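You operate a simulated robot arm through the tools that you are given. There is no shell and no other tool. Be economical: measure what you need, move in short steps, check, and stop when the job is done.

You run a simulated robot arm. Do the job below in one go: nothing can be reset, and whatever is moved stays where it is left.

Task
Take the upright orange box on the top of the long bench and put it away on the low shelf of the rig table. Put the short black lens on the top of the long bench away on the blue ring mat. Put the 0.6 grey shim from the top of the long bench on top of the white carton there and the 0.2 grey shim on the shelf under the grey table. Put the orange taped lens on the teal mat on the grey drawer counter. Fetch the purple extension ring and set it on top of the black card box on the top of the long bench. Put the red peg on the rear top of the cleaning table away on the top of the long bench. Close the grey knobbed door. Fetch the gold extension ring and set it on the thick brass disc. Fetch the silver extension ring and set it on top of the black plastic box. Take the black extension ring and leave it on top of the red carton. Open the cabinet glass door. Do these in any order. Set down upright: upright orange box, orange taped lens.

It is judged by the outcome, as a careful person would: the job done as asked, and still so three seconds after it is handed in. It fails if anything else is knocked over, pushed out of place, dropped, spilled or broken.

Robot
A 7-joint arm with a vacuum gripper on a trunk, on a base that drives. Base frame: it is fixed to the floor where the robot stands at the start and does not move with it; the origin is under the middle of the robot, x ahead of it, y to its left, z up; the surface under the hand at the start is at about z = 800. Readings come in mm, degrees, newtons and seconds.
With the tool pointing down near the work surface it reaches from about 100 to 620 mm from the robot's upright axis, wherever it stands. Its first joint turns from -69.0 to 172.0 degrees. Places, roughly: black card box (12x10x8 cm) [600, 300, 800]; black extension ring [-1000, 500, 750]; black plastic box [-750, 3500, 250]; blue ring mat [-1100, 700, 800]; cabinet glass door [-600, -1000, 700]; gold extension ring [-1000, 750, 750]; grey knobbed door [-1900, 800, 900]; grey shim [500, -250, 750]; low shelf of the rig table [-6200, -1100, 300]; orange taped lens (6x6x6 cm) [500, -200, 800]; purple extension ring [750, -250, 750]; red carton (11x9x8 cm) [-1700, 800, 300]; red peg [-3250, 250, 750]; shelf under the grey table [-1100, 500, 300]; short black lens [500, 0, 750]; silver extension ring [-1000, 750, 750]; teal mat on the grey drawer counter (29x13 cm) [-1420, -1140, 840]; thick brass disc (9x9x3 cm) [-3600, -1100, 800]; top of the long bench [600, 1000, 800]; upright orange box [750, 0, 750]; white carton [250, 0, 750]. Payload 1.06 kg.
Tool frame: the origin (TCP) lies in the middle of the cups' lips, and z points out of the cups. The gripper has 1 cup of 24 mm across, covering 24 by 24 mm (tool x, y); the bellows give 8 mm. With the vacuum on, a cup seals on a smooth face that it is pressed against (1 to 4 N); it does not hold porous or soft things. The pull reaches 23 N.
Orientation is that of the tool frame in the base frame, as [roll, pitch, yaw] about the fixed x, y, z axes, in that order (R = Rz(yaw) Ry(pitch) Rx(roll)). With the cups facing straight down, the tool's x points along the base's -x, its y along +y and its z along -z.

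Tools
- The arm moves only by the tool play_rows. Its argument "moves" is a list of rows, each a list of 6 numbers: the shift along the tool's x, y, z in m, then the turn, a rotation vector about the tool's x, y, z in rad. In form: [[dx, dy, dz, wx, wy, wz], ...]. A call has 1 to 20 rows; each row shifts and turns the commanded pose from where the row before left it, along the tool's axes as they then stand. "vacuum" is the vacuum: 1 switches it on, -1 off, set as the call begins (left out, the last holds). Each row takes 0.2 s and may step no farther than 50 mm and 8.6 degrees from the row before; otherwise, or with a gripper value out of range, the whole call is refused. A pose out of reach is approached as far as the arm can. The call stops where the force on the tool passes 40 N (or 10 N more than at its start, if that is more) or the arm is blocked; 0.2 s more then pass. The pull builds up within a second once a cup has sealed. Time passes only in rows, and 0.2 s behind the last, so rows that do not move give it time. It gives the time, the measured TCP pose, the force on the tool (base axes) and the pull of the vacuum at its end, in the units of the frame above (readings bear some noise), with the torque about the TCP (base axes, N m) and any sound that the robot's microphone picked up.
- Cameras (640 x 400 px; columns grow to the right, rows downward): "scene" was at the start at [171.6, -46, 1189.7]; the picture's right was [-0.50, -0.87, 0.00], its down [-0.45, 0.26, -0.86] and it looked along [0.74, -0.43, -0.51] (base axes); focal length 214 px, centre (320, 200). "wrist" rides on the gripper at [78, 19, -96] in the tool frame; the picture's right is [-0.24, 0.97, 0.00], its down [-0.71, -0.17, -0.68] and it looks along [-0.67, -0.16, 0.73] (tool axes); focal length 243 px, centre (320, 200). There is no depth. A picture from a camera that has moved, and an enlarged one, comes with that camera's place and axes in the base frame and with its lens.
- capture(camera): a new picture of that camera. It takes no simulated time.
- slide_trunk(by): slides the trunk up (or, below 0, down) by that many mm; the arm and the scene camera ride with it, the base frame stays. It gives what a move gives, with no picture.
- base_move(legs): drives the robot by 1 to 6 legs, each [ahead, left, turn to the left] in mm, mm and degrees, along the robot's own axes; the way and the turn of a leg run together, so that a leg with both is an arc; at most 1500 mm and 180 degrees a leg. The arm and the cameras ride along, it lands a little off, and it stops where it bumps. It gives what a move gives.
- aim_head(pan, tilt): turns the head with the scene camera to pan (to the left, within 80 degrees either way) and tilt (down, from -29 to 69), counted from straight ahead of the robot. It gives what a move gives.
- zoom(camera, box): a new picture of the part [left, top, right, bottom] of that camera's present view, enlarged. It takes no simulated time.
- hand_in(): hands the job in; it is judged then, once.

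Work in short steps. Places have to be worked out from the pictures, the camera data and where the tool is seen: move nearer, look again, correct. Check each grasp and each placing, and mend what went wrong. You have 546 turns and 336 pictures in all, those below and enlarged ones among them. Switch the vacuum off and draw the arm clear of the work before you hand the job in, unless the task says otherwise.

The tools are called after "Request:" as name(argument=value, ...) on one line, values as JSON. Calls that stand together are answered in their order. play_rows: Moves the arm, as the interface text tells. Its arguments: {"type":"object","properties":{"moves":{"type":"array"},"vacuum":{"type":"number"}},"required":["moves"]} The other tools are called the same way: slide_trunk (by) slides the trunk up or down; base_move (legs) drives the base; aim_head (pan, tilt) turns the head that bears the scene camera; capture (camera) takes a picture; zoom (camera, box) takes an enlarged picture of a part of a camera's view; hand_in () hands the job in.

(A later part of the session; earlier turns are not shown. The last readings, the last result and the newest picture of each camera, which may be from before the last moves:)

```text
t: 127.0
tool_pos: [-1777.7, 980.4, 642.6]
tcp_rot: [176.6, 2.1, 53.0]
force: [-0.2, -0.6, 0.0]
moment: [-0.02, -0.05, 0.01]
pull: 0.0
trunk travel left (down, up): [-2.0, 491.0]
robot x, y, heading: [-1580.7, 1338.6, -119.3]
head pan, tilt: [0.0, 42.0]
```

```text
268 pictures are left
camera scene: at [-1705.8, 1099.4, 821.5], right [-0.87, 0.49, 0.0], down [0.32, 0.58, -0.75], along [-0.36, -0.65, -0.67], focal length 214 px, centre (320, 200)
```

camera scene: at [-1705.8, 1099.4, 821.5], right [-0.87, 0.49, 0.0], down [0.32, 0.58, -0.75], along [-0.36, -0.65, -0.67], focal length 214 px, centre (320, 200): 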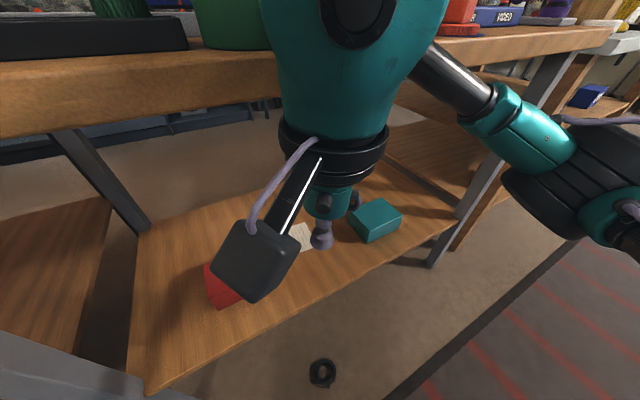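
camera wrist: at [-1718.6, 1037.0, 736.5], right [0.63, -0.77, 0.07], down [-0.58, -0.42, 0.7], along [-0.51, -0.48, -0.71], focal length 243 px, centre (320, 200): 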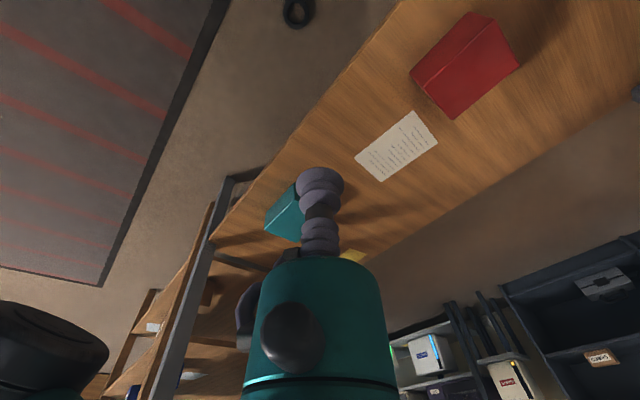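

The sealing position (about 16 mm from the ring's centre, cup fully inside the 30 mm outline) suggests the ring holds as a full disc, so I'll grip it at its centre. I level the tool and go down.

Request:
play_rows(moves=[[0, 0, 0.03, 0.03, 0.018, 0], [0, 0, 0.045, 0.03, 0.018, 0], [0, 0, 0.045, 0, 0, 0], [0, 0, 0.045, 0, 0, 0], [0, 0, 0.045, 0, 0, 0], [0, 0, 0.045, 0, 0, 0], [0, 0, 0.045, 0, 0, 0]])

Request:
capture(camera="scene")

Request:
capture(camera="wrist")

```text
t: 128.6
tool_pos: [-1788.4, 1002.5, 321.1]
tcp_rot: [-176.3, -2.0, 53.6]
force: [-0.7, -0.6, -0.2]
moment: [0.03, -0.02, 0.0]
pull: 0.0
trunk travel left (down, up): [-2.0, 491.0]
robot x, y, heading: [-1579.9, 1337.5, -119.2]
head pan, tilt: [0.0, 42.0]
```

```text
267 pictures are left
camera scene: at [-1709.8, 1097.8, 820.0], right [-0.87, 0.49, 0.0], down [0.33, 0.58, -0.74], along [-0.36, -0.65, -0.67], focal length 214 px, centre (320, 200)
```

scene: 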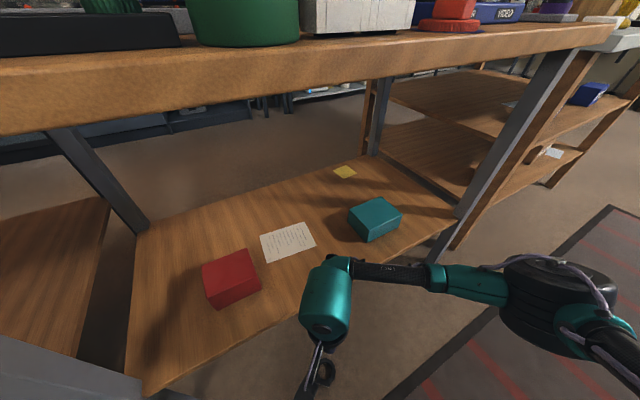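

```text
266 pictures are left
camera wrist: at [-1724.3, 1047.5, 417.9], right [0.64, -0.76, -0.07], down [-0.54, -0.51, 0.67], along [-0.55, -0.39, -0.74], focal length 243 px, centre (320, 200)
```

wrist: 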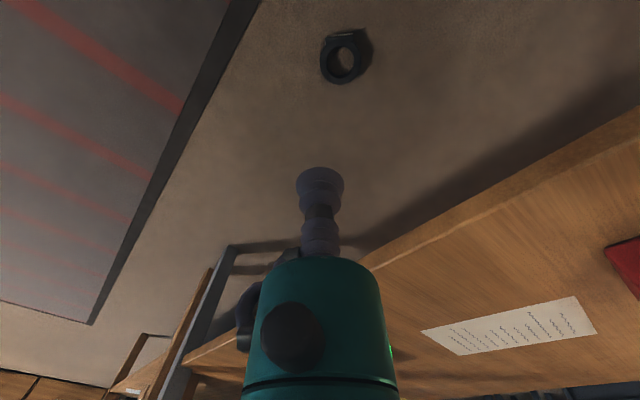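

Reach is fine and clear of the shelf. I undo the over-levelling and go down further toward the ring.

Request:
play_rows(moves=[[0, 0, 0.04, -0.03, -0.018, 0], [-0.004, 0.005, 0.04, -0.03, -0.018, 0], [-0.004, 0.006, 0.04, 0, 0, 0], [0, 0, 0.04, 0, 0, 0], [0, 0, 0.04, 0, 0, 0]])

Request:
capture(camera="wrist")

```text
t: 129.8
tool_pos: [-1788.3, 995.5, 117.3]
tcp_rot: [-179.8, 0.0, 53.7]
force: [1.3, 0.8, -0.5]
moment: [-0.02, -0.02, -0.01]
pull: 0.1
trunk travel left (down, up): [-2.0, 491.0]
robot x, y, heading: [-1582.8, 1332.4, -119.0]
head pan, tilt: [0.0, 42.0]
```

```text
265 pictures are left
camera wrist: at [-1726.4, 1047.0, 213.7], right [0.65, -0.76, 0.0], down [-0.55, -0.47, 0.69], along [-0.53, -0.44, -0.73], focal length 243 px, centre (320, 200)
```

wrist: 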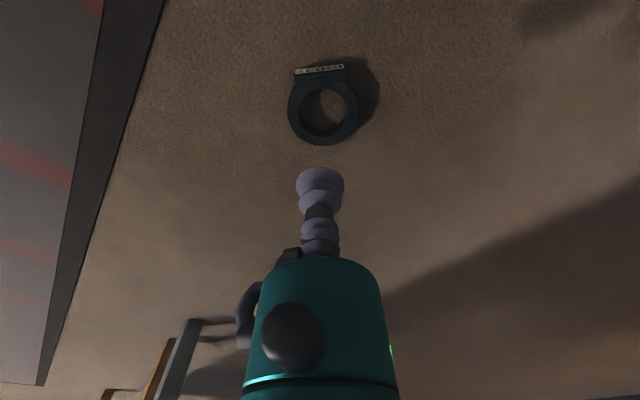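

The ring's centre is directly beneath. I lower with the vacuum on.

Request:
play_rows(moves=[[-0.004, 0, 0.045, 0, 0, 0], [0, 0, 0.035, 0, 0, 0], [0, 0, 0.01, 0, 0, 0], [0, 0, 0.006, 0, 0, 0]], vacuum=1)

Request:
play_rows(moves=[[0, 0, 0.003, 0, 0, 0], [0, 0, 0.003, 0, 0, 0]])

Request:
capture(camera="wrist")

```text
t: 130.8
tool_pos: [-1785.2, 997.7, 32.5]
tcp_rot: [-179.8, 0.0, 53.8]
force: [-0.5, -0.1, -0.5]
moment: [0.02, 0.0, -0.01]
pull: 0.1
out of reach, approached as far as the arm can: row 3, 4
trunk travel left (down, up): [-2.0, 491.0]
robot x, y, heading: [-1580.5, 1337.2, -119.0]
head pan, tilt: [0.0, 42.0]
```

```text
t: 131.4
tool_pos: [-1782.1, 1001.2, 29.7]
tcp_rot: [-179.8, 0.1, 53.7]
force: [0.1, -0.1, -0.3]
moment: [0.01, 0.02, 0.01]
pull: 0.1
out of reach, approached as far as the arm can: row 1, 2
trunk travel left (down, up): [-2.0, 491.0]
robot x, y, heading: [-1581.2, 1337.5, -119.2]
head pan, tilt: [0.0, 42.0]
```

```text
264 pictures are left
camera wrist: at [-1720.3, 1052.6, 125.2], right [0.64, -0.76, 0.0], down [-0.55, -0.47, 0.69], along [-0.53, -0.44, -0.73], focal length 243 px, centre (320, 200)
```

wrist: 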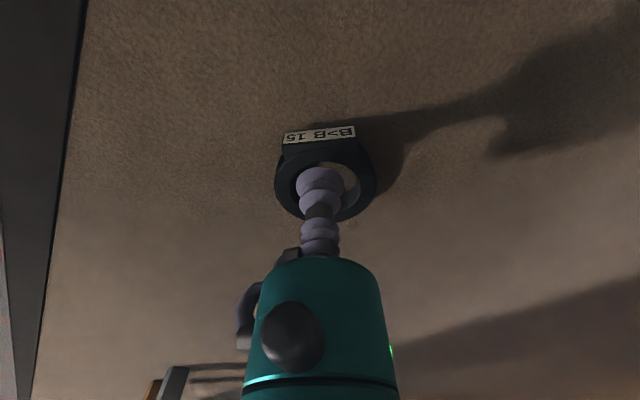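

The arm bottoms out at z≈30 here. I lift a bit, drive 70 mm closer and bring the tool back over the ring.

Request:
play_rows(moves=[[0, 0, -0.03, 0, 0, 0], [0, 0, -0.01, 0, 0, 0]])

Request:
base_move(legs=[[70, 0, 0]])

Request:
capture(camera="wrist")

```text
t: 132.0
tool_pos: [-1782.9, 997.8, 36.6]
tcp_rot: [-179.9, 0.1, 53.6]
force: [-0.1, -0.4, 0.5]
moment: [0.02, 0.03, -0.04]
pull: 0.1
out of reach, approached as far as the arm can: row 1, 2
trunk travel left (down, up): [-2.0, 491.0]
robot x, y, heading: [-1581.6, 1336.5, -119.3]
head pan, tilt: [0.0, 42.0]
```

```text
t: 133.0
tool_pos: [-1817.1, 939.0, 36.6]
tcp_rot: [-180.0, 0.2, 53.6]
force: [-0.1, 0.3, 0.4]
moment: [0.04, 0.04, 0.0]
pull: 0.1
trunk travel left (down, up): [-2.0, 491.0]
robot x, y, heading: [-1615.3, 1278.6, -119.2]
head pan, tilt: [0.0, 42.0]
```

```text
263 pictures are left
camera wrist: at [-1755.0, 990.0, 132.0], right [0.64, -0.77, 0.0], down [-0.56, -0.47, 0.69], along [-0.53, -0.44, -0.73], focal length 243 px, centre (320, 200)
```

wrist: 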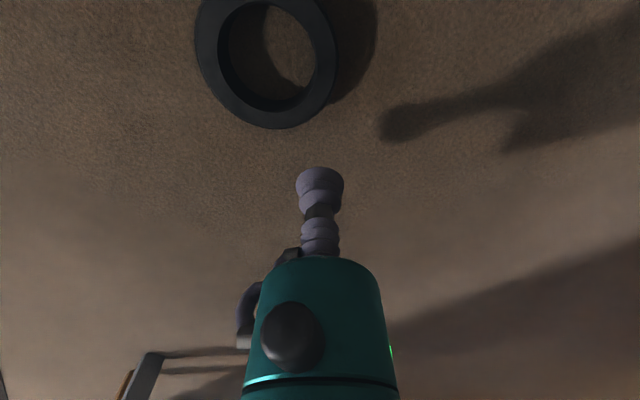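

Ring centre again at [−1791,990]. I bring the tool back over it.

Request:
play_rows(moves=[[0.02, -0.003, -0.015, 0, 0, 0], [0.02, -0.003, 0, 0, 0, 0], [0.0165, -0.0033, 0, 0, 0, 0]])

Request:
capture(camera="wrist")

```text
t: 133.8
tool_pos: [-1791.8, 989.3, 52.9]
tcp_rot: [-179.9, 0.1, 53.5]
force: [0.2, -0.1, -0.6]
moment: [0.03, 0.02, -0.01]
pull: 0.0
trunk travel left (down, up): [-2.0, 491.0]
robot x, y, heading: [-1614.8, 1279.0, -119.2]
head pan, tilt: [0.0, 42.0]
```

```text
262 pictures are left
camera wrist: at [-1730.3, 1040.7, 149.0], right [0.64, -0.77, 0.0], down [-0.56, -0.47, 0.69], along [-0.53, -0.44, -0.73], focal length 243 px, centre (320, 200)
```

wrist: 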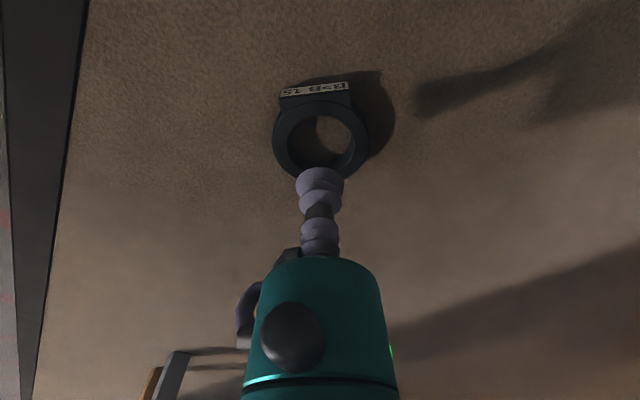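

Centred. Lowering with vacuum on.

Request:
play_rows(moves=[[0, 0, 0.02, 0, 0, 0], [0, 0, 0.01, 0, 0, 0], [0, 0, 0.004, 0, 0, 0], [0, 0, 0.003, 0, 0, 0]], vacuum=1)

Request:
play_rows(moves=[[0, 0, 0.003, 0, 0, 0], [0, 0, 0, 0, 0, 0]])

```text
t: 134.8
tool_pos: [-1791.7, 989.4, 16.9]
tcp_rot: [179.9, 0.2, 53.8]
force: [-0.3, 0.5, -0.2]
moment: [0.02, -0.02, -0.03]
pull: 23.1
trunk travel left (down, up): [-2.0, 491.0]
robot x, y, heading: [-1613.7, 1275.6, -119.1]
head pan, tilt: [0.0, 42.0]
```

```text
t: 135.4
tool_pos: [-1791.8, 989.6, 12.0]
tcp_rot: [179.9, 0.3, 53.6]
force: [-3.4, -4.1, 9.4]
moment: [0.0, -0.01, -0.01]
pull: 22.9
trunk travel left (down, up): [-2.0, 491.0]
robot x, y, heading: [-1615.9, 1278.8, -119.2]
head pan, tilt: [0.0, 42.0]
```

Sealed at the ring's centre, confirming it. I lift it to z≈440 and check it.

Request:
play_rows(moves=[[0, 0, -0.01, 0, 0, 0], [0, 0, -0.03, 0, 0, 0], [0, 0, -0.045, 0, 0, 0], [0, 0, -0.045, 0, 0, 0], [0, 0, -0.045, 0, 0, 0], [0, 0, -0.045, 0, 0, 0], [0, 0, -0.045, 0, 0, 0], [0, 0, -0.045, 0, 0, 0], [0, 0, -0.045, 0, 0, 0], [0, 0, -0.045, 0, 0, 0], [0, 0, -0.03, 0, 0, 0]])

Request:
base_move(legs=[[-82, 234, 0]])

Request:
capture(camera="scene")

Request:
capture(camera="wrist")

```text
t: 137.8
tool_pos: [-1790.8, 989.8, 440.7]
tcp_rot: [-179.9, 0.1, 53.6]
force: [-0.1, 0.1, -1.4]
moment: [0.0, 0.01, 0.02]
pull: 23.2
trunk travel left (down, up): [-2.0, 491.0]
robot x, y, heading: [-1613.8, 1281.8, -119.4]
head pan, tilt: [0.0, 42.0]
```

```text
t: 140.5
tool_pos: [-1543.6, 945.2, 439.4]
tcp_rot: [-179.9, 0.1, 53.7]
force: [0.0, 0.3, -1.0]
moment: [-0.01, -0.02, -0.03]
pull: 23.0
trunk travel left (down, up): [-2.0, 491.0]
robot x, y, heading: [-1364.0, 1232.3, -119.2]
head pan, tilt: [0.0, 42.0]
```

```text
261 pictures are left
camera scene: at [-1494.5, 993.9, 820.0], right [-0.87, 0.49, 0.0], down [0.33, 0.58, -0.74], along [-0.36, -0.65, -0.67], focal length 214 px, centre (320, 200)
```

scene: 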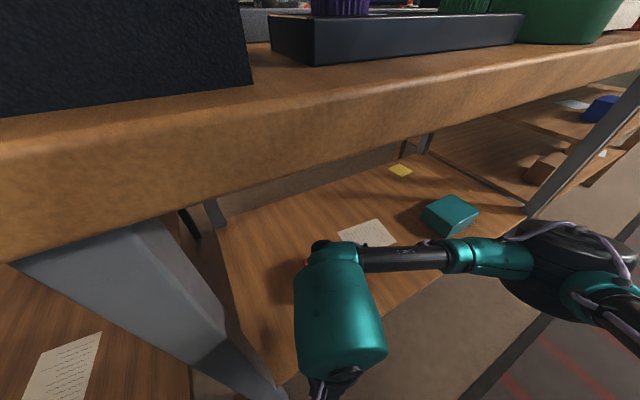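

```text
260 pictures are left
camera wrist: at [-1480.3, 996.7, 535.0], right [0.64, -0.76, 0.0], down [-0.56, -0.47, 0.69], along [-0.53, -0.44, -0.73], focal length 243 px, centre (320, 200)
```

wrist: 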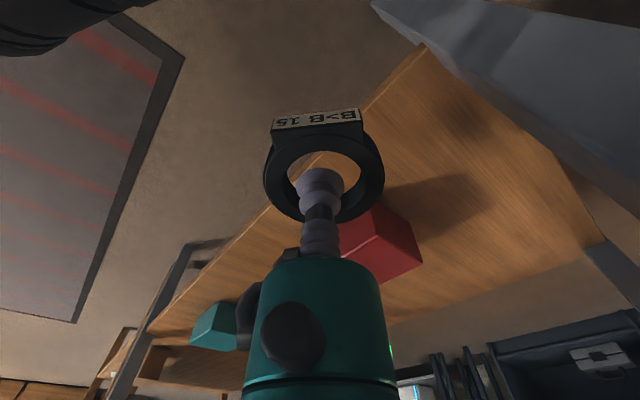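

Ring held. The carton is ahead under the bench; I move the tool in above its near part, keeping z≈440.

Request:
play_rows(moves=[[-0.0455, 0.0036, 0, 0, 0, 0], [-0.0455, 0.0036, 0, 0, 0, 0], [-0.0455, 0.0036, 0, 0, 0, 0], [-0.0455, 0.0036, 0, 0, 0, 0]])

Request:
capture(camera="scene")

Request:
capture(camera="wrist")

```text
t: 141.5
tool_pos: [-1640.9, 789.6, 439.9]
tcp_rot: [-179.9, 0.1, 53.9]
force: [-0.1, 1.0, -1.0]
moment: [-0.02, 0.02, -0.03]
pull: 23.0
trunk travel left (down, up): [-2.0, 491.0]
robot x, y, heading: [-1364.8, 1234.1, -119.4]
head pan, tilt: [0.0, 42.0]
```

```text
259 pictures are left
camera scene: at [-1494.5, 993.9, 820.0], right [-0.87, 0.49, 0.0], down [0.33, 0.58, -0.74], along [-0.36, -0.65, -0.67], focal length 214 px, centre (320, 200)
```

scene: 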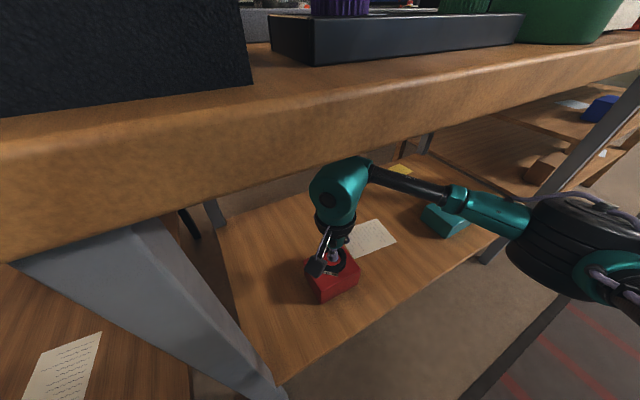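

```text
258 pictures are left
camera wrist: at [-1579.9, 841.0, 534.4], right [0.64, -0.76, 0.0], down [-0.56, -0.47, 0.69], along [-0.53, -0.44, -0.73], focal length 243 px, centre (320, 200)
```

wrist: 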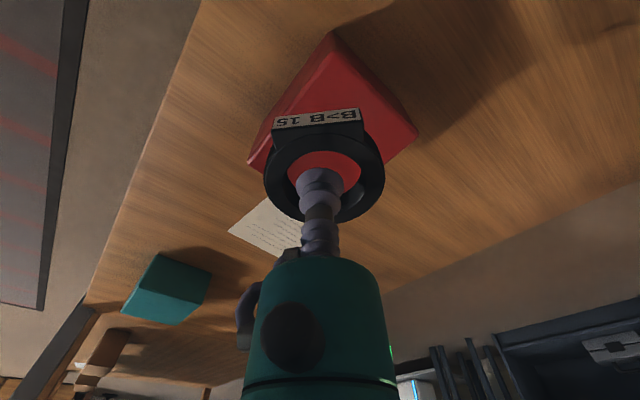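

Carton's top centre works out at about [−1656,760]. I shift over it and lower.

Request:
play_rows(moves=[[-0.016, 0.0025, 0.01, 0, 0, 0], [-0.016, 0.0025, 0.015, 0, 0, 0], [0, 0, 0.015, 0, 0, 0]])

Request:
capture(camera="wrist")

Request:
zoom(camera="scene", box=[260, 200, 420, 300])

```text
t: 142.3
tool_pos: [-1654.7, 760.1, 401.1]
tcp_rot: [-180.0, 0.1, 53.8]
force: [0.0, -0.3, -1.5]
moment: [0.02, 0.01, 0.03]
pull: 22.6
trunk travel left (down, up): [-2.0, 491.0]
robot x, y, heading: [-1365.3, 1231.5, -119.0]
head pan, tilt: [0.0, 42.0]
```

```text
257 pictures are left
camera wrist: at [-1592.6, 811.9, 495.6], right [0.65, -0.76, 0.0], down [-0.56, -0.47, 0.69], along [-0.53, -0.44, -0.73], focal length 243 px, centre (320, 200)
```

wrist: 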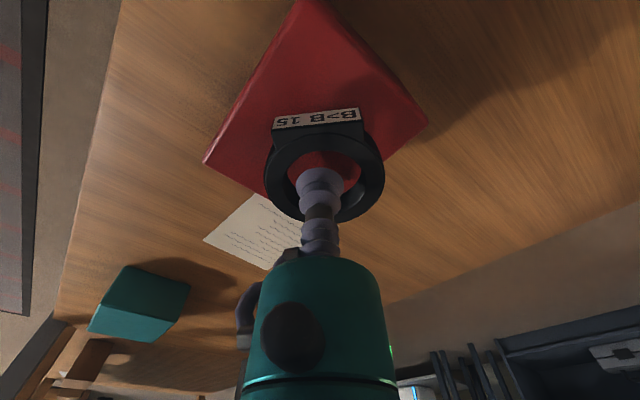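

```text
4.00 times, centred on (340, 250) of scene
camera zoom: at [-1494.5, 993.9, 820.0], right [-0.87, 0.49, 0.0], down [0.33, 0.58, -0.74], along [-0.36, -0.65, -0.67], focal length 858 px, centre (240, 0)
```

zoom: 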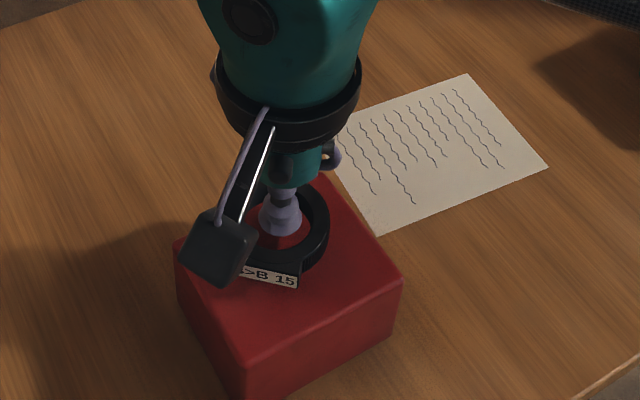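

Request:
zoom(camera="wrist", box=[190, 0, 446, 220])

```text
1.82 times, centred on (318, 110) of wrist
camera zoom: at [-1592.6, 811.9, 495.6], right [0.65, -0.76, 0.0], down [-0.56, -0.47, 0.69], along [-0.53, -0.44, -0.73], focal length 441 px, centre (324, 364)
```

zoom: 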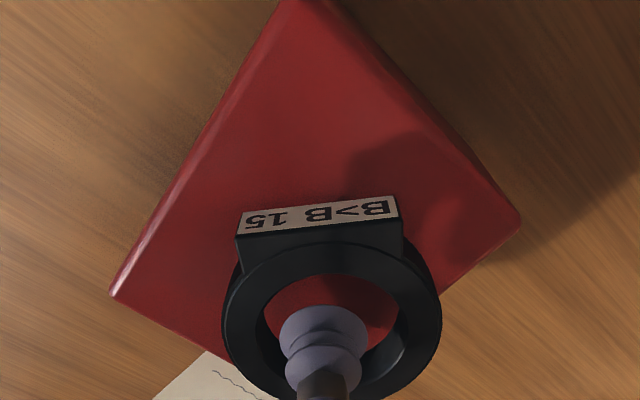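

The ring is right over the carton's middle. I lower until contact.

Request:
play_rows(moves=[[-0.002, -0.002, 0.012, 0, 0, 0], [0, 0, 0.008, 0, 0, 0], [0, 0, 0.004, 0, 0, 0]])

Request:
play_rows(moves=[[0, 0, 0.004, 0, 0, 0], [0, 0, 0.004, 0, 0, 0]])

Request:
play_rows(moves=[[0, 0, 0.003, 0, 0, 0], [0, 0, 0.003, 0, 0, 0]])

```text
t: 143.1
tool_pos: [-1656.5, 760.1, 378.7]
tcp_rot: [179.9, 0.4, 53.7]
force: [-1.8, -1.5, 19.9]
moment: [-0.01, -0.06, -0.02]
pull: 23.2
trunk travel left (down, up): [-2.0, 491.0]
robot x, y, heading: [-1367.4, 1234.8, -119.2]
head pan, tilt: [0.0, 42.0]
```

```text
t: 143.6
tool_pos: [-1655.4, 759.3, 376.3]
tcp_rot: [179.7, 0.3, 53.6]
force: [-0.6, 4.1, 15.5]
moment: [0.03, -0.03, -0.01]
pull: 22.9
trunk travel left (down, up): [-2.0, 491.0]
robot x, y, heading: [-1362.9, 1232.3, -119.1]
head pan, tilt: [0.0, 42.0]
stopped in row 2: the force on the tool passed its limit at 46 N (the readings are from after the stop); the commanded pose is now the measured one
```

```text
t: 144.1
tool_pos: [-1654.8, 757.7, 375.1]
tcp_rot: [179.3, 0.7, 53.6]
force: [1.1, 4.7, 15.6]
moment: [0.0, 0.06, -0.01]
pull: 22.5
trunk travel left (down, up): [-2.0, 491.0]
robot x, y, heading: [-1367.2, 1233.6, -119.1]
head pan, tilt: [0.0, 42.0]
stopped in row 2: the force on the tool passed its limit at 45 N (the readings are from after the stop); the commanded pose is now the measured one
```

Contact came earlier than expected (top near 365). I release and rise.

Request:
play_rows(moves=[[0, 0, -0.004, 0, 0, 0], [0, 0, 0, 0, 0, 0], [0, 0, 0, 0, 0, 0], [0, 0, -0.01, 0, 0, 0], [0, 0, -0.03, 0, 0, 0], [0, 0, -0.03, 0, 0, 0]], vacuum=-1)

Request:
capture(camera="wrist")

```text
t: 145.5
tool_pos: [-1653.3, 757.3, 448.4]
tcp_rot: [179.4, 0.5, 53.6]
force: [-0.6, 0.0, 0.4]
moment: [-0.01, 0.03, -0.02]
pull: 0.0
trunk travel left (down, up): [-2.0, 491.0]
robot x, y, heading: [-1364.7, 1231.0, -119.0]
head pan, tilt: [0.0, 42.0]
```

```text
254 pictures are left
camera wrist: at [-1592.3, 809.7, 543.6], right [0.64, -0.77, 0.01], down [-0.56, -0.46, 0.69], along [-0.52, -0.45, -0.72], focal length 243 px, centre (320, 200)
```

wrist: 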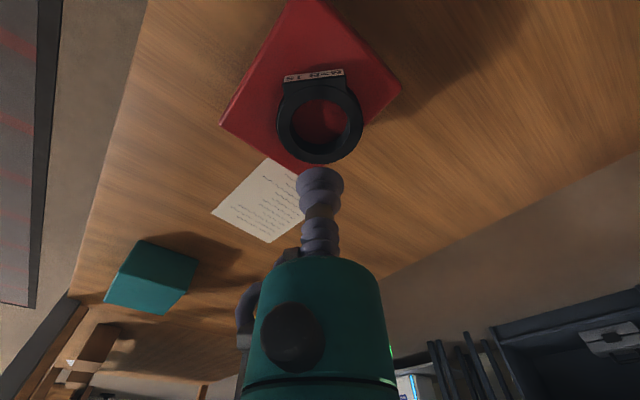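

The black ring sits on the red carton. I retract the tool outward, drive back and raise the trunk.

Request:
play_rows(moves=[[0.045, 0, 0, 0, 0, 0], [0.045, 0, 0, 0, 0, 0], [0.045, 0, 0, 0, 0, 0], [0.045, 0, 0, 0, 0, 0], [0.03, 0, 0, 0, 0, 0]])

Request:
base_move(legs=[[-250, 0, 0]])

Request:
slide_trunk(by=350)

Request:
aim_head(pan=0, tilt=20)

Request:
capture(camera="scene")

```text
t: 146.7
tool_pos: [-1529.0, 927.9, 447.4]
tcp_rot: [179.4, 0.5, 53.6]
force: [-0.3, -0.5, -0.3]
moment: [-0.01, 0.0, -0.03]
pull: 0.0
trunk travel left (down, up): [-2.0, 491.0]
robot x, y, heading: [-1363.3, 1231.7, -119.3]
head pan, tilt: [0.0, 42.0]
```

```text
t: 148.5
tool_pos: [-1407.9, 1141.7, 446.4]
tcp_rot: [179.5, 0.5, 53.7]
force: [-0.4, -0.3, -0.3]
moment: [0.02, 0.03, -0.01]
pull: 0.1
trunk travel left (down, up): [-2.0, 491.0]
robot x, y, heading: [-1244.0, 1447.7, -119.1]
head pan, tilt: [0.0, 42.0]
```

```text
t: 151.9
tool_pos: [-1409.4, 1141.8, 797.0]
tcp_rot: [179.5, 0.5, 53.7]
force: [0.0, 0.3, 0.6]
moment: [0.01, 0.01, 0.02]
pull: 0.0
trunk travel left (down, up): [-352.0, 141.0]
robot x, y, heading: [-1247.7, 1448.9, -119.2]
head pan, tilt: [0.0, 42.0]
```

```text
t: 152.8
tool_pos: [-1409.6, 1141.5, 797.6]
tcp_rot: [179.6, 0.6, 53.7]
force: [0.0, 0.0, 0.4]
moment: [-0.02, 0.01, 0.0]
pull: 0.0
trunk travel left (down, up): [-352.0, 141.0]
robot x, y, heading: [-1246.6, 1445.5, -119.2]
head pan, tilt: [0.0, 20.0]
```

```text
253 pictures are left
camera scene: at [-1331.9, 1286.2, 1209.0], right [-0.87, 0.48, 0.0], down [0.17, 0.3, -0.94], along [-0.46, -0.82, -0.34], focal length 214 px, centre (320, 200)
```

scene: 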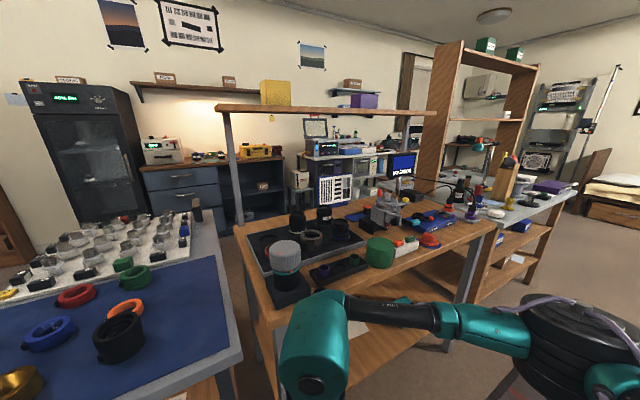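

Now I look for the grey knobbed door near [−1900,800,900].

Request:
zoom(camera="scene", box=[230, 140, 550, 300])

```text
2.00 times, centred on (390, 220) of scene
camera zoom: at [-1331.9, 1286.2, 1209.0], right [-0.87, 0.48, 0.0], down [0.17, 0.3, -0.94], along [-0.46, -0.82, -0.34], focal length 429 px, centre (180, 160)
```

zoom: 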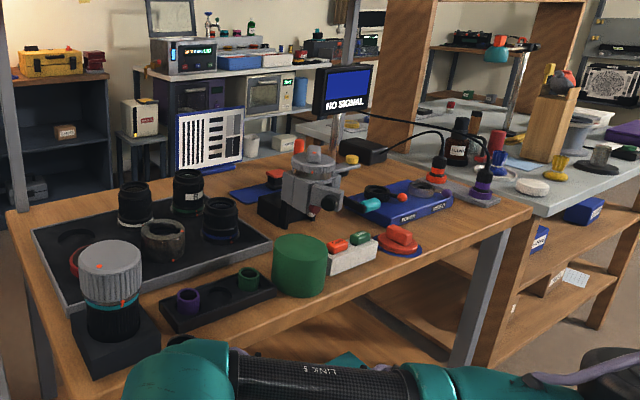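

The grey device on the workbench at about [−1950,730] fits the door's place. I drive over to face it and look closer.

Request:
base_move(legs=[[0, 0, 29], [0, -680, 0]])

Request:
aim_head(pan=0, tilt=25)

Request:
capture(camera="scene")

Request:
zoom(camera="scene", box=[240, 130, 400, 230])

```text
t: 160.8
tool_pos: [-1939.1, 1102.8, 796.9]
tcp_rot: [179.5, 0.5, 82.6]
force: [0.3, -0.4, -0.6]
moment: [0.02, -0.01, 0.01]
pull: 0.1
trunk travel left (down, up): [-352.0, 141.0]
robot x, y, heading: [-1946.9, 1445.5, -89.8]
head pan, tilt: [0.0, 20.0]
```

```text
t: 161.4
tool_pos: [-1939.2, 1102.1, 796.9]
tcp_rot: [179.5, 0.5, 82.7]
force: [0.7, 0.2, -0.9]
moment: [0.01, 0.0, 0.01]
pull: 0.2
trunk travel left (down, up): [-352.0, 141.0]
robot x, y, heading: [-1944.8, 1449.0, -90.1]
head pan, tilt: [0.0, 25.0]
```

```text
251 pictures are left
camera scene: at [-1942.0, 1265.5, 1201.1], right [-1.0, 0.0, 0.0], down [0.0, 0.42, -0.91], along [0.0, -0.91, -0.42], focal length 214 px, centre (320, 200)
```

scene: 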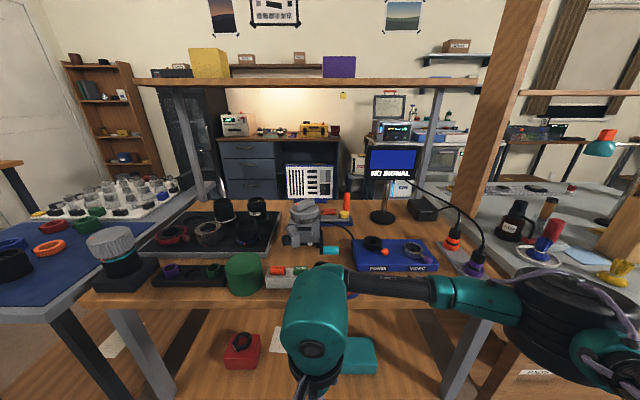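

```text
4.00 times, centred on (320, 180) of scene
camera zoom: at [-1942.0, 1265.5, 1201.1], right [-1.0, 0.0, 0.0], down [0.0, 0.42, -0.91], along [0.0, -0.91, -0.42], focal length 858 px, centre (320, 280)
```

zoom: 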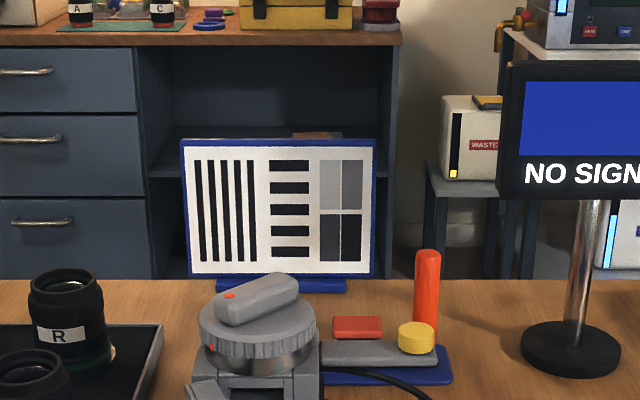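

Request:
zoom(camera="scene", box=[260, 180, 372, 250])

```text
5.71 times, centred on (316, 215) of scene
camera zoom: at [-1942.0, 1265.5, 1201.1], right [-1.0, 0.0, 0.0], down [0.0, 0.42, -0.91], along [0.0, -0.91, -0.42], focal length 1226 px, centre (343, 114)
```

zoom: 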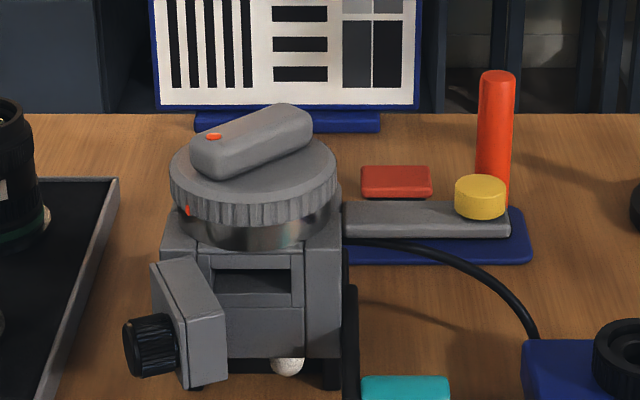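

The grey device has a small open door with a black knob at its left front (hinge about [−1846,685], free end toward +y). It closes by swinging the free end toward −x, then −y. I raise the trunk and drive to a diagonal stance.

Request:
slide_trunk(by=140)

Request:
base_move(legs=[[0, 305, 0], [230, 0, 0]])

Request:
aim_head(pan=-20, tilt=40)

Request:
capture(camera="scene")

Request:
capture(camera="wrist")

```text
t: 163.1
tool_pos: [-1940.2, 1103.1, 936.8]
tcp_rot: [179.4, 0.4, 82.6]
force: [0.1, 0.7, -0.5]
moment: [-0.01, -0.01, -0.01]
pull: 0.1
trunk travel left (down, up): [-492.0, 1.0]
robot x, y, heading: [-1942.5, 1449.0, -90.0]
head pan, tilt: [0.0, 25.0]
```

```text
t: 167.8
tool_pos: [-1627.6, 872.3, 936.6]
tcp_rot: [179.6, 0.5, 82.1]
force: [0.0, -0.5, 0.7]
moment: [0.01, 0.01, 0.02]
pull: 0.1
trunk travel left (down, up): [-492.0, 1.0]
robot x, y, heading: [-1634.4, 1214.5, -90.6]
head pan, tilt: [0.0, 25.0]
```

```text
t: 168.6
tool_pos: [-1629.8, 872.0, 937.4]
tcp_rot: [179.5, 0.5, 82.1]
force: [0.2, 0.1, -0.6]
moment: [0.03, 0.02, -0.03]
pull: 0.1
trunk travel left (down, up): [-492.0, 1.0]
robot x, y, heading: [-1633.7, 1216.0, -90.5]
head pan, tilt: [-20.0, 40.0]
```

```text
248 pictures are left
camera scene: at [-1657.8, 1136.3, 1332.2], right [-0.94, 0.35, 0.0], down [0.23, 0.6, -0.77], along [-0.27, -0.72, -0.64], focal length 214 px, centre (320, 200)
```

scene: 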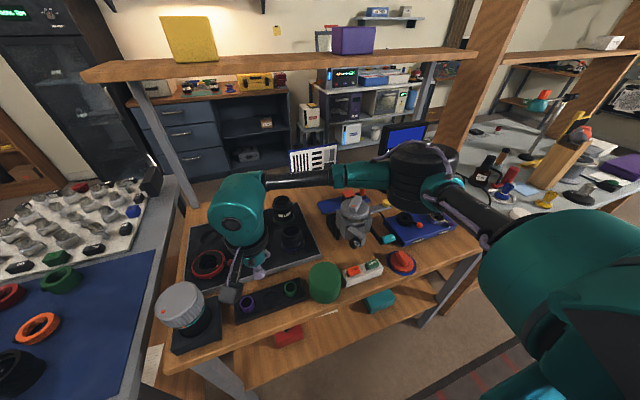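

```text
247 pictures are left
camera wrist: at [-1600.1, 946.9, 1032.2], right [0.93, -0.37, 0.01], down [-0.27, -0.67, 0.69], along [-0.25, -0.64, -0.72], focal length 243 px, centre (320, 200)
```

wrist: 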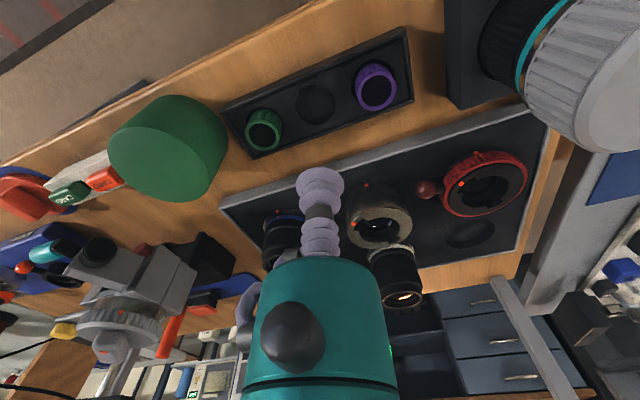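

Triangulating gives the knob near [−1870,840,895] (bench top ~800). I zoom in from here.

Request:
zoom(camera="scene", box=[310, 180, 406, 260])

Request:
zoom(camera="wrist", box=[40, 210, 232, 350])

```text
5.00 times, centred on (358, 220) of scene
camera zoom: at [-1657.8, 1136.3, 1332.2], right [-0.94, 0.35, 0.0], down [0.23, 0.6, -0.77], along [-0.27, -0.72, -0.64], focal length 1072 px, centre (130, 100)
```

zoom: 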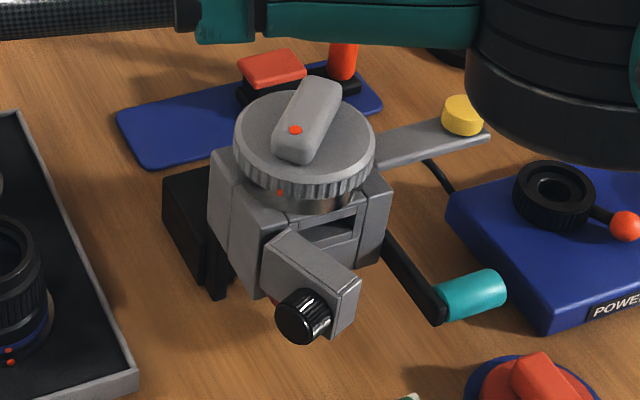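

```text
2.86 times, centred on (136, 280) of wrist
camera zoom: at [-1600.1, 946.9, 1032.2], right [0.93, -0.37, 0.01], down [-0.27, -0.67, 0.69], along [-0.25, -0.64, -0.72], focal length 693 px, centre (846, -29)
```

zoom: 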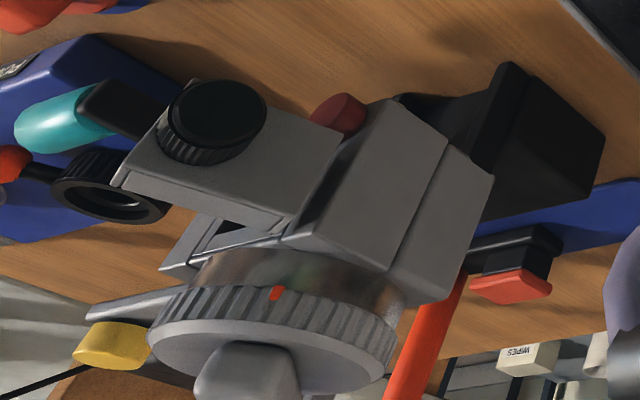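

The door is open about 57°: hinge near [−1862,798], knob face near [−1868,838,895]. I bring the tool to [−1838,880] outside it, staying high, then look.

Request:
play_rows(moves=[[-0.004, -0.042, 0, 0, 0, 0], [-0.004, -0.042, 0, 0, 0, 0], [-0.004, -0.042, 0, 0, 0, 0], [-0.004, -0.042, 0, 0, 0, 0], [-0.004, -0.04, 0, 0, 0, 0]])

Request:
zoom(camera="scene", box=[270, 160, 430, 300])

Request:
capture(camera="wrist")

```text
t: 169.8
tool_pos: [-1839.4, 880.7, 937.0]
tcp_rot: [179.4, 0.5, 82.1]
force: [-0.3, 1.2, -0.6]
moment: [0.0, 0.04, -0.02]
pull: 0.1
trunk travel left (down, up): [-492.0, 1.0]
robot x, y, heading: [-1634.7, 1220.7, -90.3]
head pan, tilt: [-20.0, 40.0]
```

```text
2.86 times, centred on (350, 230) of scene
camera zoom: at [-1658.4, 1136.7, 1332.2], right [-0.94, 0.35, 0.0], down [0.23, 0.6, -0.77], along [-0.27, -0.72, -0.64], focal length 613 px, centre (234, 114)
```

zoom: 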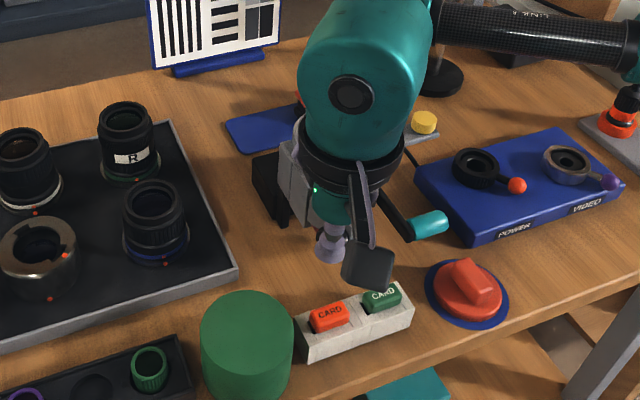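

```text
243 pictures are left
camera wrist: at [-1811.0, 955.9, 1031.8], right [0.93, -0.37, 0.01], down [-0.27, -0.67, 0.69], along [-0.25, -0.65, -0.72], focal length 243 px, centre (320, 200)
```

wrist: 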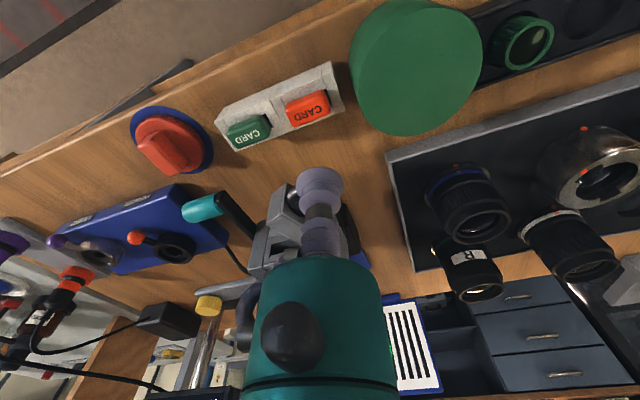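

The knob is just beside the cup, a bit to −x. I lower to z≈887 and start pushing along (−x,−y) in small steps.

Request:
play_rows(moves=[[0, 0, 0.025, 0, 0, 0], [0, 0, 0.025, 0, 0, 0], [-0.0103, -0.0087, 0, 0, 0, 0], [-0.0103, -0.0087, 0, 0, 0, 0]])

Request:
play_rows(moves=[[-0.0103, -0.0087, 0, 0, 0, 0], [-0.0103, -0.0087, 0, 0, 0, 0]])

Request:
capture(camera="wrist")

```text
t: 170.8
tool_pos: [-1859.6, 863.8, 887.0]
tcp_rot: [179.5, 0.5, 82.1]
force: [0.3, -0.5, -0.4]
moment: [0.02, 0.02, -0.03]
pull: 0.0
trunk travel left (down, up): [-492.0, 1.0]
robot x, y, heading: [-1632.7, 1213.5, -90.6]
head pan, tilt: [-20.0, 40.0]
```

```text
t: 171.4
tool_pos: [-1878.2, 845.3, 888.4]
tcp_rot: [179.4, 0.6, 82.2]
force: [-0.4, -0.4, -0.1]
moment: [0.01, 0.05, -0.05]
pull: 0.1
trunk travel left (down, up): [-492.0, 1.0]
robot x, y, heading: [-1633.6, 1218.7, -90.7]
head pan, tilt: [-20.0, 40.0]
```

```text
242 pictures are left
camera wrist: at [-1848.9, 919.8, 982.5], right [0.93, -0.37, 0.01], down [-0.27, -0.67, 0.69], along [-0.25, -0.65, -0.72], focal length 243 px, centre (320, 200)
```

wrist: 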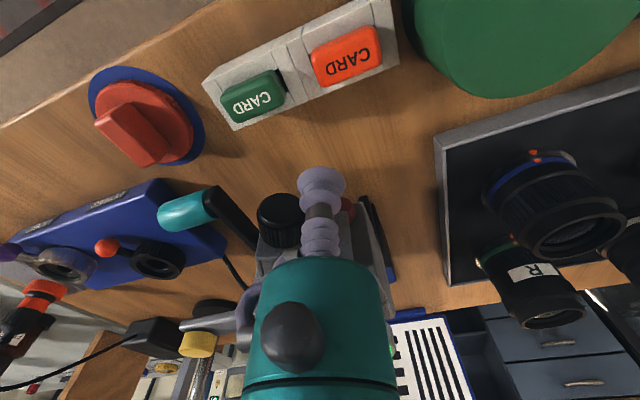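

The knob has swung along, no force yet. I check from the scene camera.

Request:
zoom(camera="wrist", box=[200, 150, 400, 270])

Request:
zoom(camera="scene", box=[310, 180, 406, 260])

```text
3.20 times, centred on (300, 210) of wrist
camera zoom: at [-1848.9, 919.8, 982.5], right [0.93, -0.37, 0.01], down [-0.27, -0.67, 0.69], along [-0.25, -0.65, -0.72], focal length 776 px, centre (384, 168)
```

zoom: 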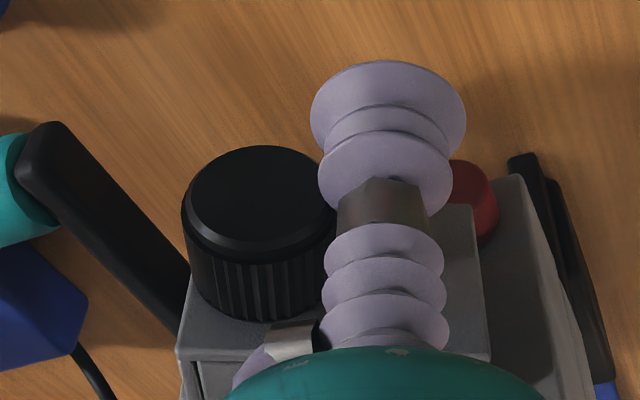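

```text
5.00 times, centred on (358, 220) of scene
camera zoom: at [-1657.9, 1135.9, 1332.2], right [-0.94, 0.35, 0.0], down [0.23, 0.6, -0.77], along [-0.27, -0.72, -0.64], focal length 1072 px, centre (130, 100)
```

zoom: 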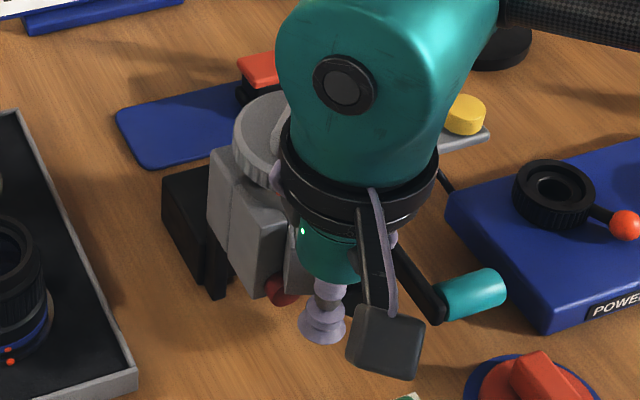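

The door is nearly closed with the knob facing +y. I step round in front of the knob and press it −y.

Request:
play_rows(moves=[[0.018, 0.002, 0, 0, 0, 0], [0.02, -0.008, 0, 0, 0, 0], [-0.003, -0.026, 0, 0, 0, 0], [-0.008, 0.001, 0, 0, 0, 0], [-0.008, 0.001, 0, 0, 0, 0]])

Request:
play_rows(moves=[[-0.005, 0.0007, 0, 0, 0, 0], [-0.005, 0.0007, 0, 0, 0, 0]])

Request:
capture(camera="wrist")

```text
t: 172.6
tool_pos: [-1903.7, 867.3, 887.5]
tcp_rot: [179.5, 0.5, 82.0]
force: [-0.5, -0.5, 0.3]
moment: [-0.01, -0.01, -0.01]
pull: 0.1
trunk travel left (down, up): [-492.0, 1.0]
robot x, y, heading: [-1631.7, 1219.9, -90.6]
head pan, tilt: [-20.0, 40.0]
```

```text
t: 173.2
tool_pos: [-1904.7, 856.8, 885.1]
tcp_rot: [179.5, 0.5, 82.2]
force: [0.2, -0.1, 0.3]
moment: [-0.04, 0.0, 0.04]
pull: 0.1
trunk travel left (down, up): [-492.0, 1.0]
robot x, y, heading: [-1625.7, 1216.4, -90.7]
head pan, tilt: [-20.0, 40.0]
```

```text
239 pictures are left
camera wrist: at [-1876.2, 932.3, 980.6], right [0.93, -0.37, 0.01], down [-0.27, -0.67, 0.69], along [-0.25, -0.64, -0.72], focal length 243 px, centre (320, 200)
```

wrist: 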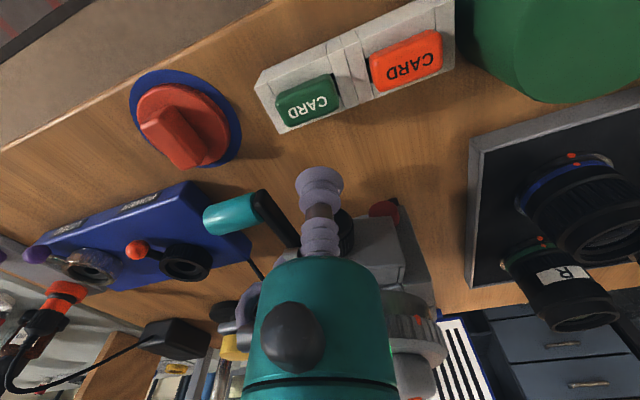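

Cup is in front of the knob, no contact yet. I press on in 4 mm steps.

Request:
play_rows(moves=[[-0.005, 0.0007, 0, 0, 0, 0], [-0.005, 0.0007, 0, 0, 0, 0], [-0.004, 0.0006, 0, 0, 0, 0]])

Request:
play_rows(moves=[[-0.004, 0.0006, 0, 0, 0, 0], [-0.004, 0.0006, 0, 0, 0, 0]])

Request:
capture(camera="wrist")

```text
t: 174.0
tool_pos: [-1905.4, 843.2, 885.1]
tcp_rot: [179.5, 0.6, 82.1]
force: [-0.5, -0.5, 0.2]
moment: [0.02, -0.01, 0.03]
pull: 0.0
trunk travel left (down, up): [-492.0, 1.0]
robot x, y, heading: [-1630.4, 1216.6, -90.6]
head pan, tilt: [-20.0, 40.0]
```

```text
t: 174.6
tool_pos: [-1906.7, 840.8, 885.8]
tcp_rot: [179.6, 0.3, 82.0]
force: [-1.0, 24.2, 2.8]
moment: [-0.21, -0.06, -0.12]
pull: 0.1
trunk travel left (down, up): [-492.0, 1.0]
robot x, y, heading: [-1634.6, 1217.5, -90.6]
head pan, tilt: [-20.0, 40.0]
```

```text
238 pictures are left
camera wrist: at [-1877.2, 914.1, 980.7], right [0.93, -0.37, 0.01], down [-0.27, -0.67, 0.69], along [-0.25, -0.64, -0.73], focal length 243 px, centre (320, 200)
```

wrist: 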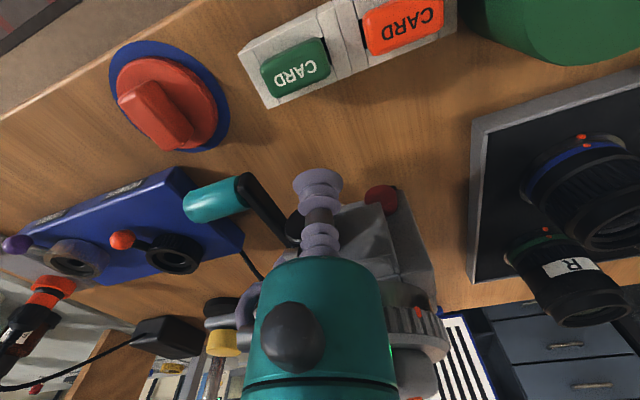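

24 N resistance: the door is against its stop. I back off, rise and verify.

Request:
play_rows(moves=[[0.01, 0, 0, 0, 0, 0], [0.03, -0.004, 0, 0, 0, 0], [0.02, 0, -0.03, 0, 0, 0], [0.02, 0.03, -0.03, 0, 0, 0], [0.01, 0.045, 0, 0, 0, 0], [0.01, 0.045, 0, 0, 0, 0], [0.01, 0.045, 0, 0, 0, 0]])

Request:
zoom(camera="scene", box=[280, 160, 440, 280])

```text
t: 176.2
tool_pos: [-1724.8, 922.3, 945.9]
tcp_rot: [179.6, 0.6, 82.0]
force: [0.1, -0.8, 0.6]
moment: [-0.01, 0.0, 0.01]
pull: 0.1
trunk travel left (down, up): [-492.0, 1.0]
robot x, y, heading: [-1630.3, 1219.0, -90.7]
head pan, tilt: [-20.0, 40.0]
```

```text
3.33 times, centred on (360, 220) of scene
camera zoom: at [-1657.2, 1136.1, 1332.2], right [-0.94, 0.35, 0.0], down [0.23, 0.6, -0.77], along [-0.27, -0.72, -0.64], focal length 715 px, centre (187, 133)
```

zoom: 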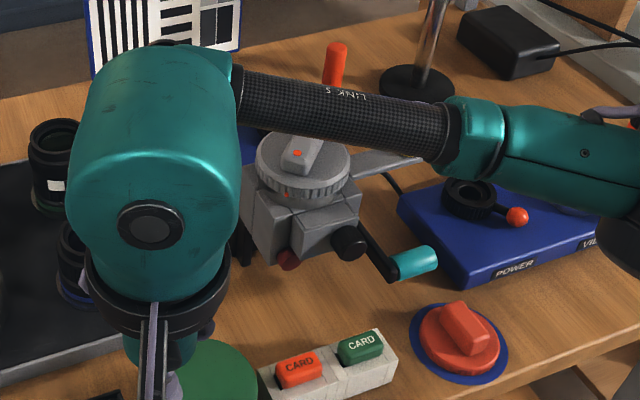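

The door is shut, knob at the front. Next the gold ring: I drive to the +y side of the grey table, opposite it.

Request:
base_move(legs=[[-110, 0, 0], [0, 640, 0]])

Request:
aim_head(pan=0, tilt=40)

Request:
capture(camera="scene")

Request:
capture(camera="wrist")

```text
t: 183.1
tool_pos: [-1080.9, 1029.8, 944.8]
tcp_rot: [179.5, 0.5, 82.4]
force: [0.0, 0.9, -0.4]
moment: [0.02, 0.03, 0.0]
pull: 0.1
trunk travel left (down, up): [-492.0, 1.0]
robot x, y, heading: [-988.0, 1324.5, -90.2]
head pan, tilt: [-20.0, 40.0]
```

```text
t: 183.9
tool_pos: [-1080.8, 1030.3, 944.6]
tcp_rot: [179.5, 0.5, 82.6]
force: [-0.1, 0.3, 0.2]
moment: [0.04, 0.04, -0.01]
pull: 0.1
trunk travel left (down, up): [-492.0, 1.0]
robot x, y, heading: [-990.4, 1324.5, -90.3]
head pan, tilt: [0.0, 40.0]
```

```text
236 pictures are left
camera scene: at [-985.1, 1238.1, 1332.2], right [-1.0, 0.0, 0.0], down [0.0, 0.64, -0.77], along [0.0, -0.77, -0.64], focal length 214 px, centre (320, 200)
```

scene: 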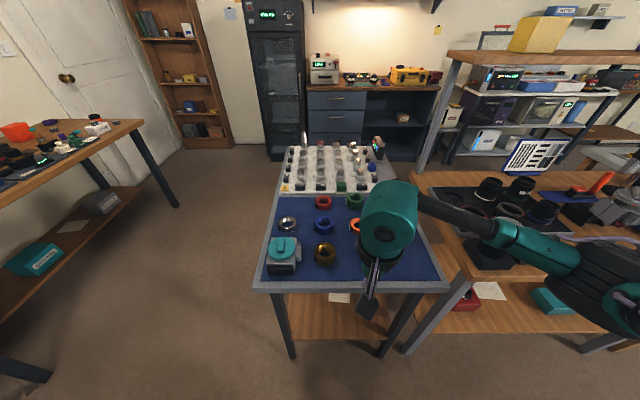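

```text
235 pictures are left
camera wrist: at [-1052.8, 1105.0, 1040.0], right [0.93, -0.36, 0.01], down [-0.27, -0.67, 0.69], along [-0.24, -0.65, -0.72], focal length 243 px, centre (320, 200)
```

wrist: 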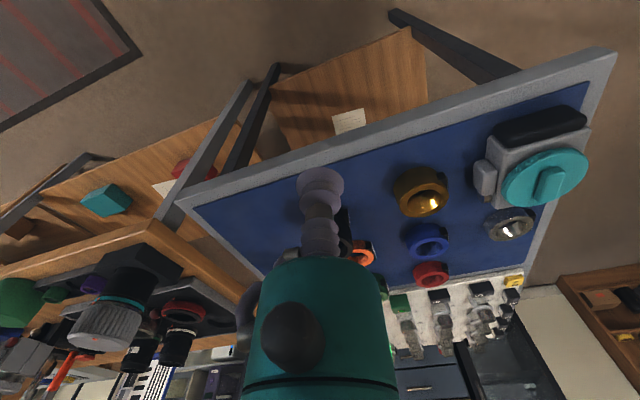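

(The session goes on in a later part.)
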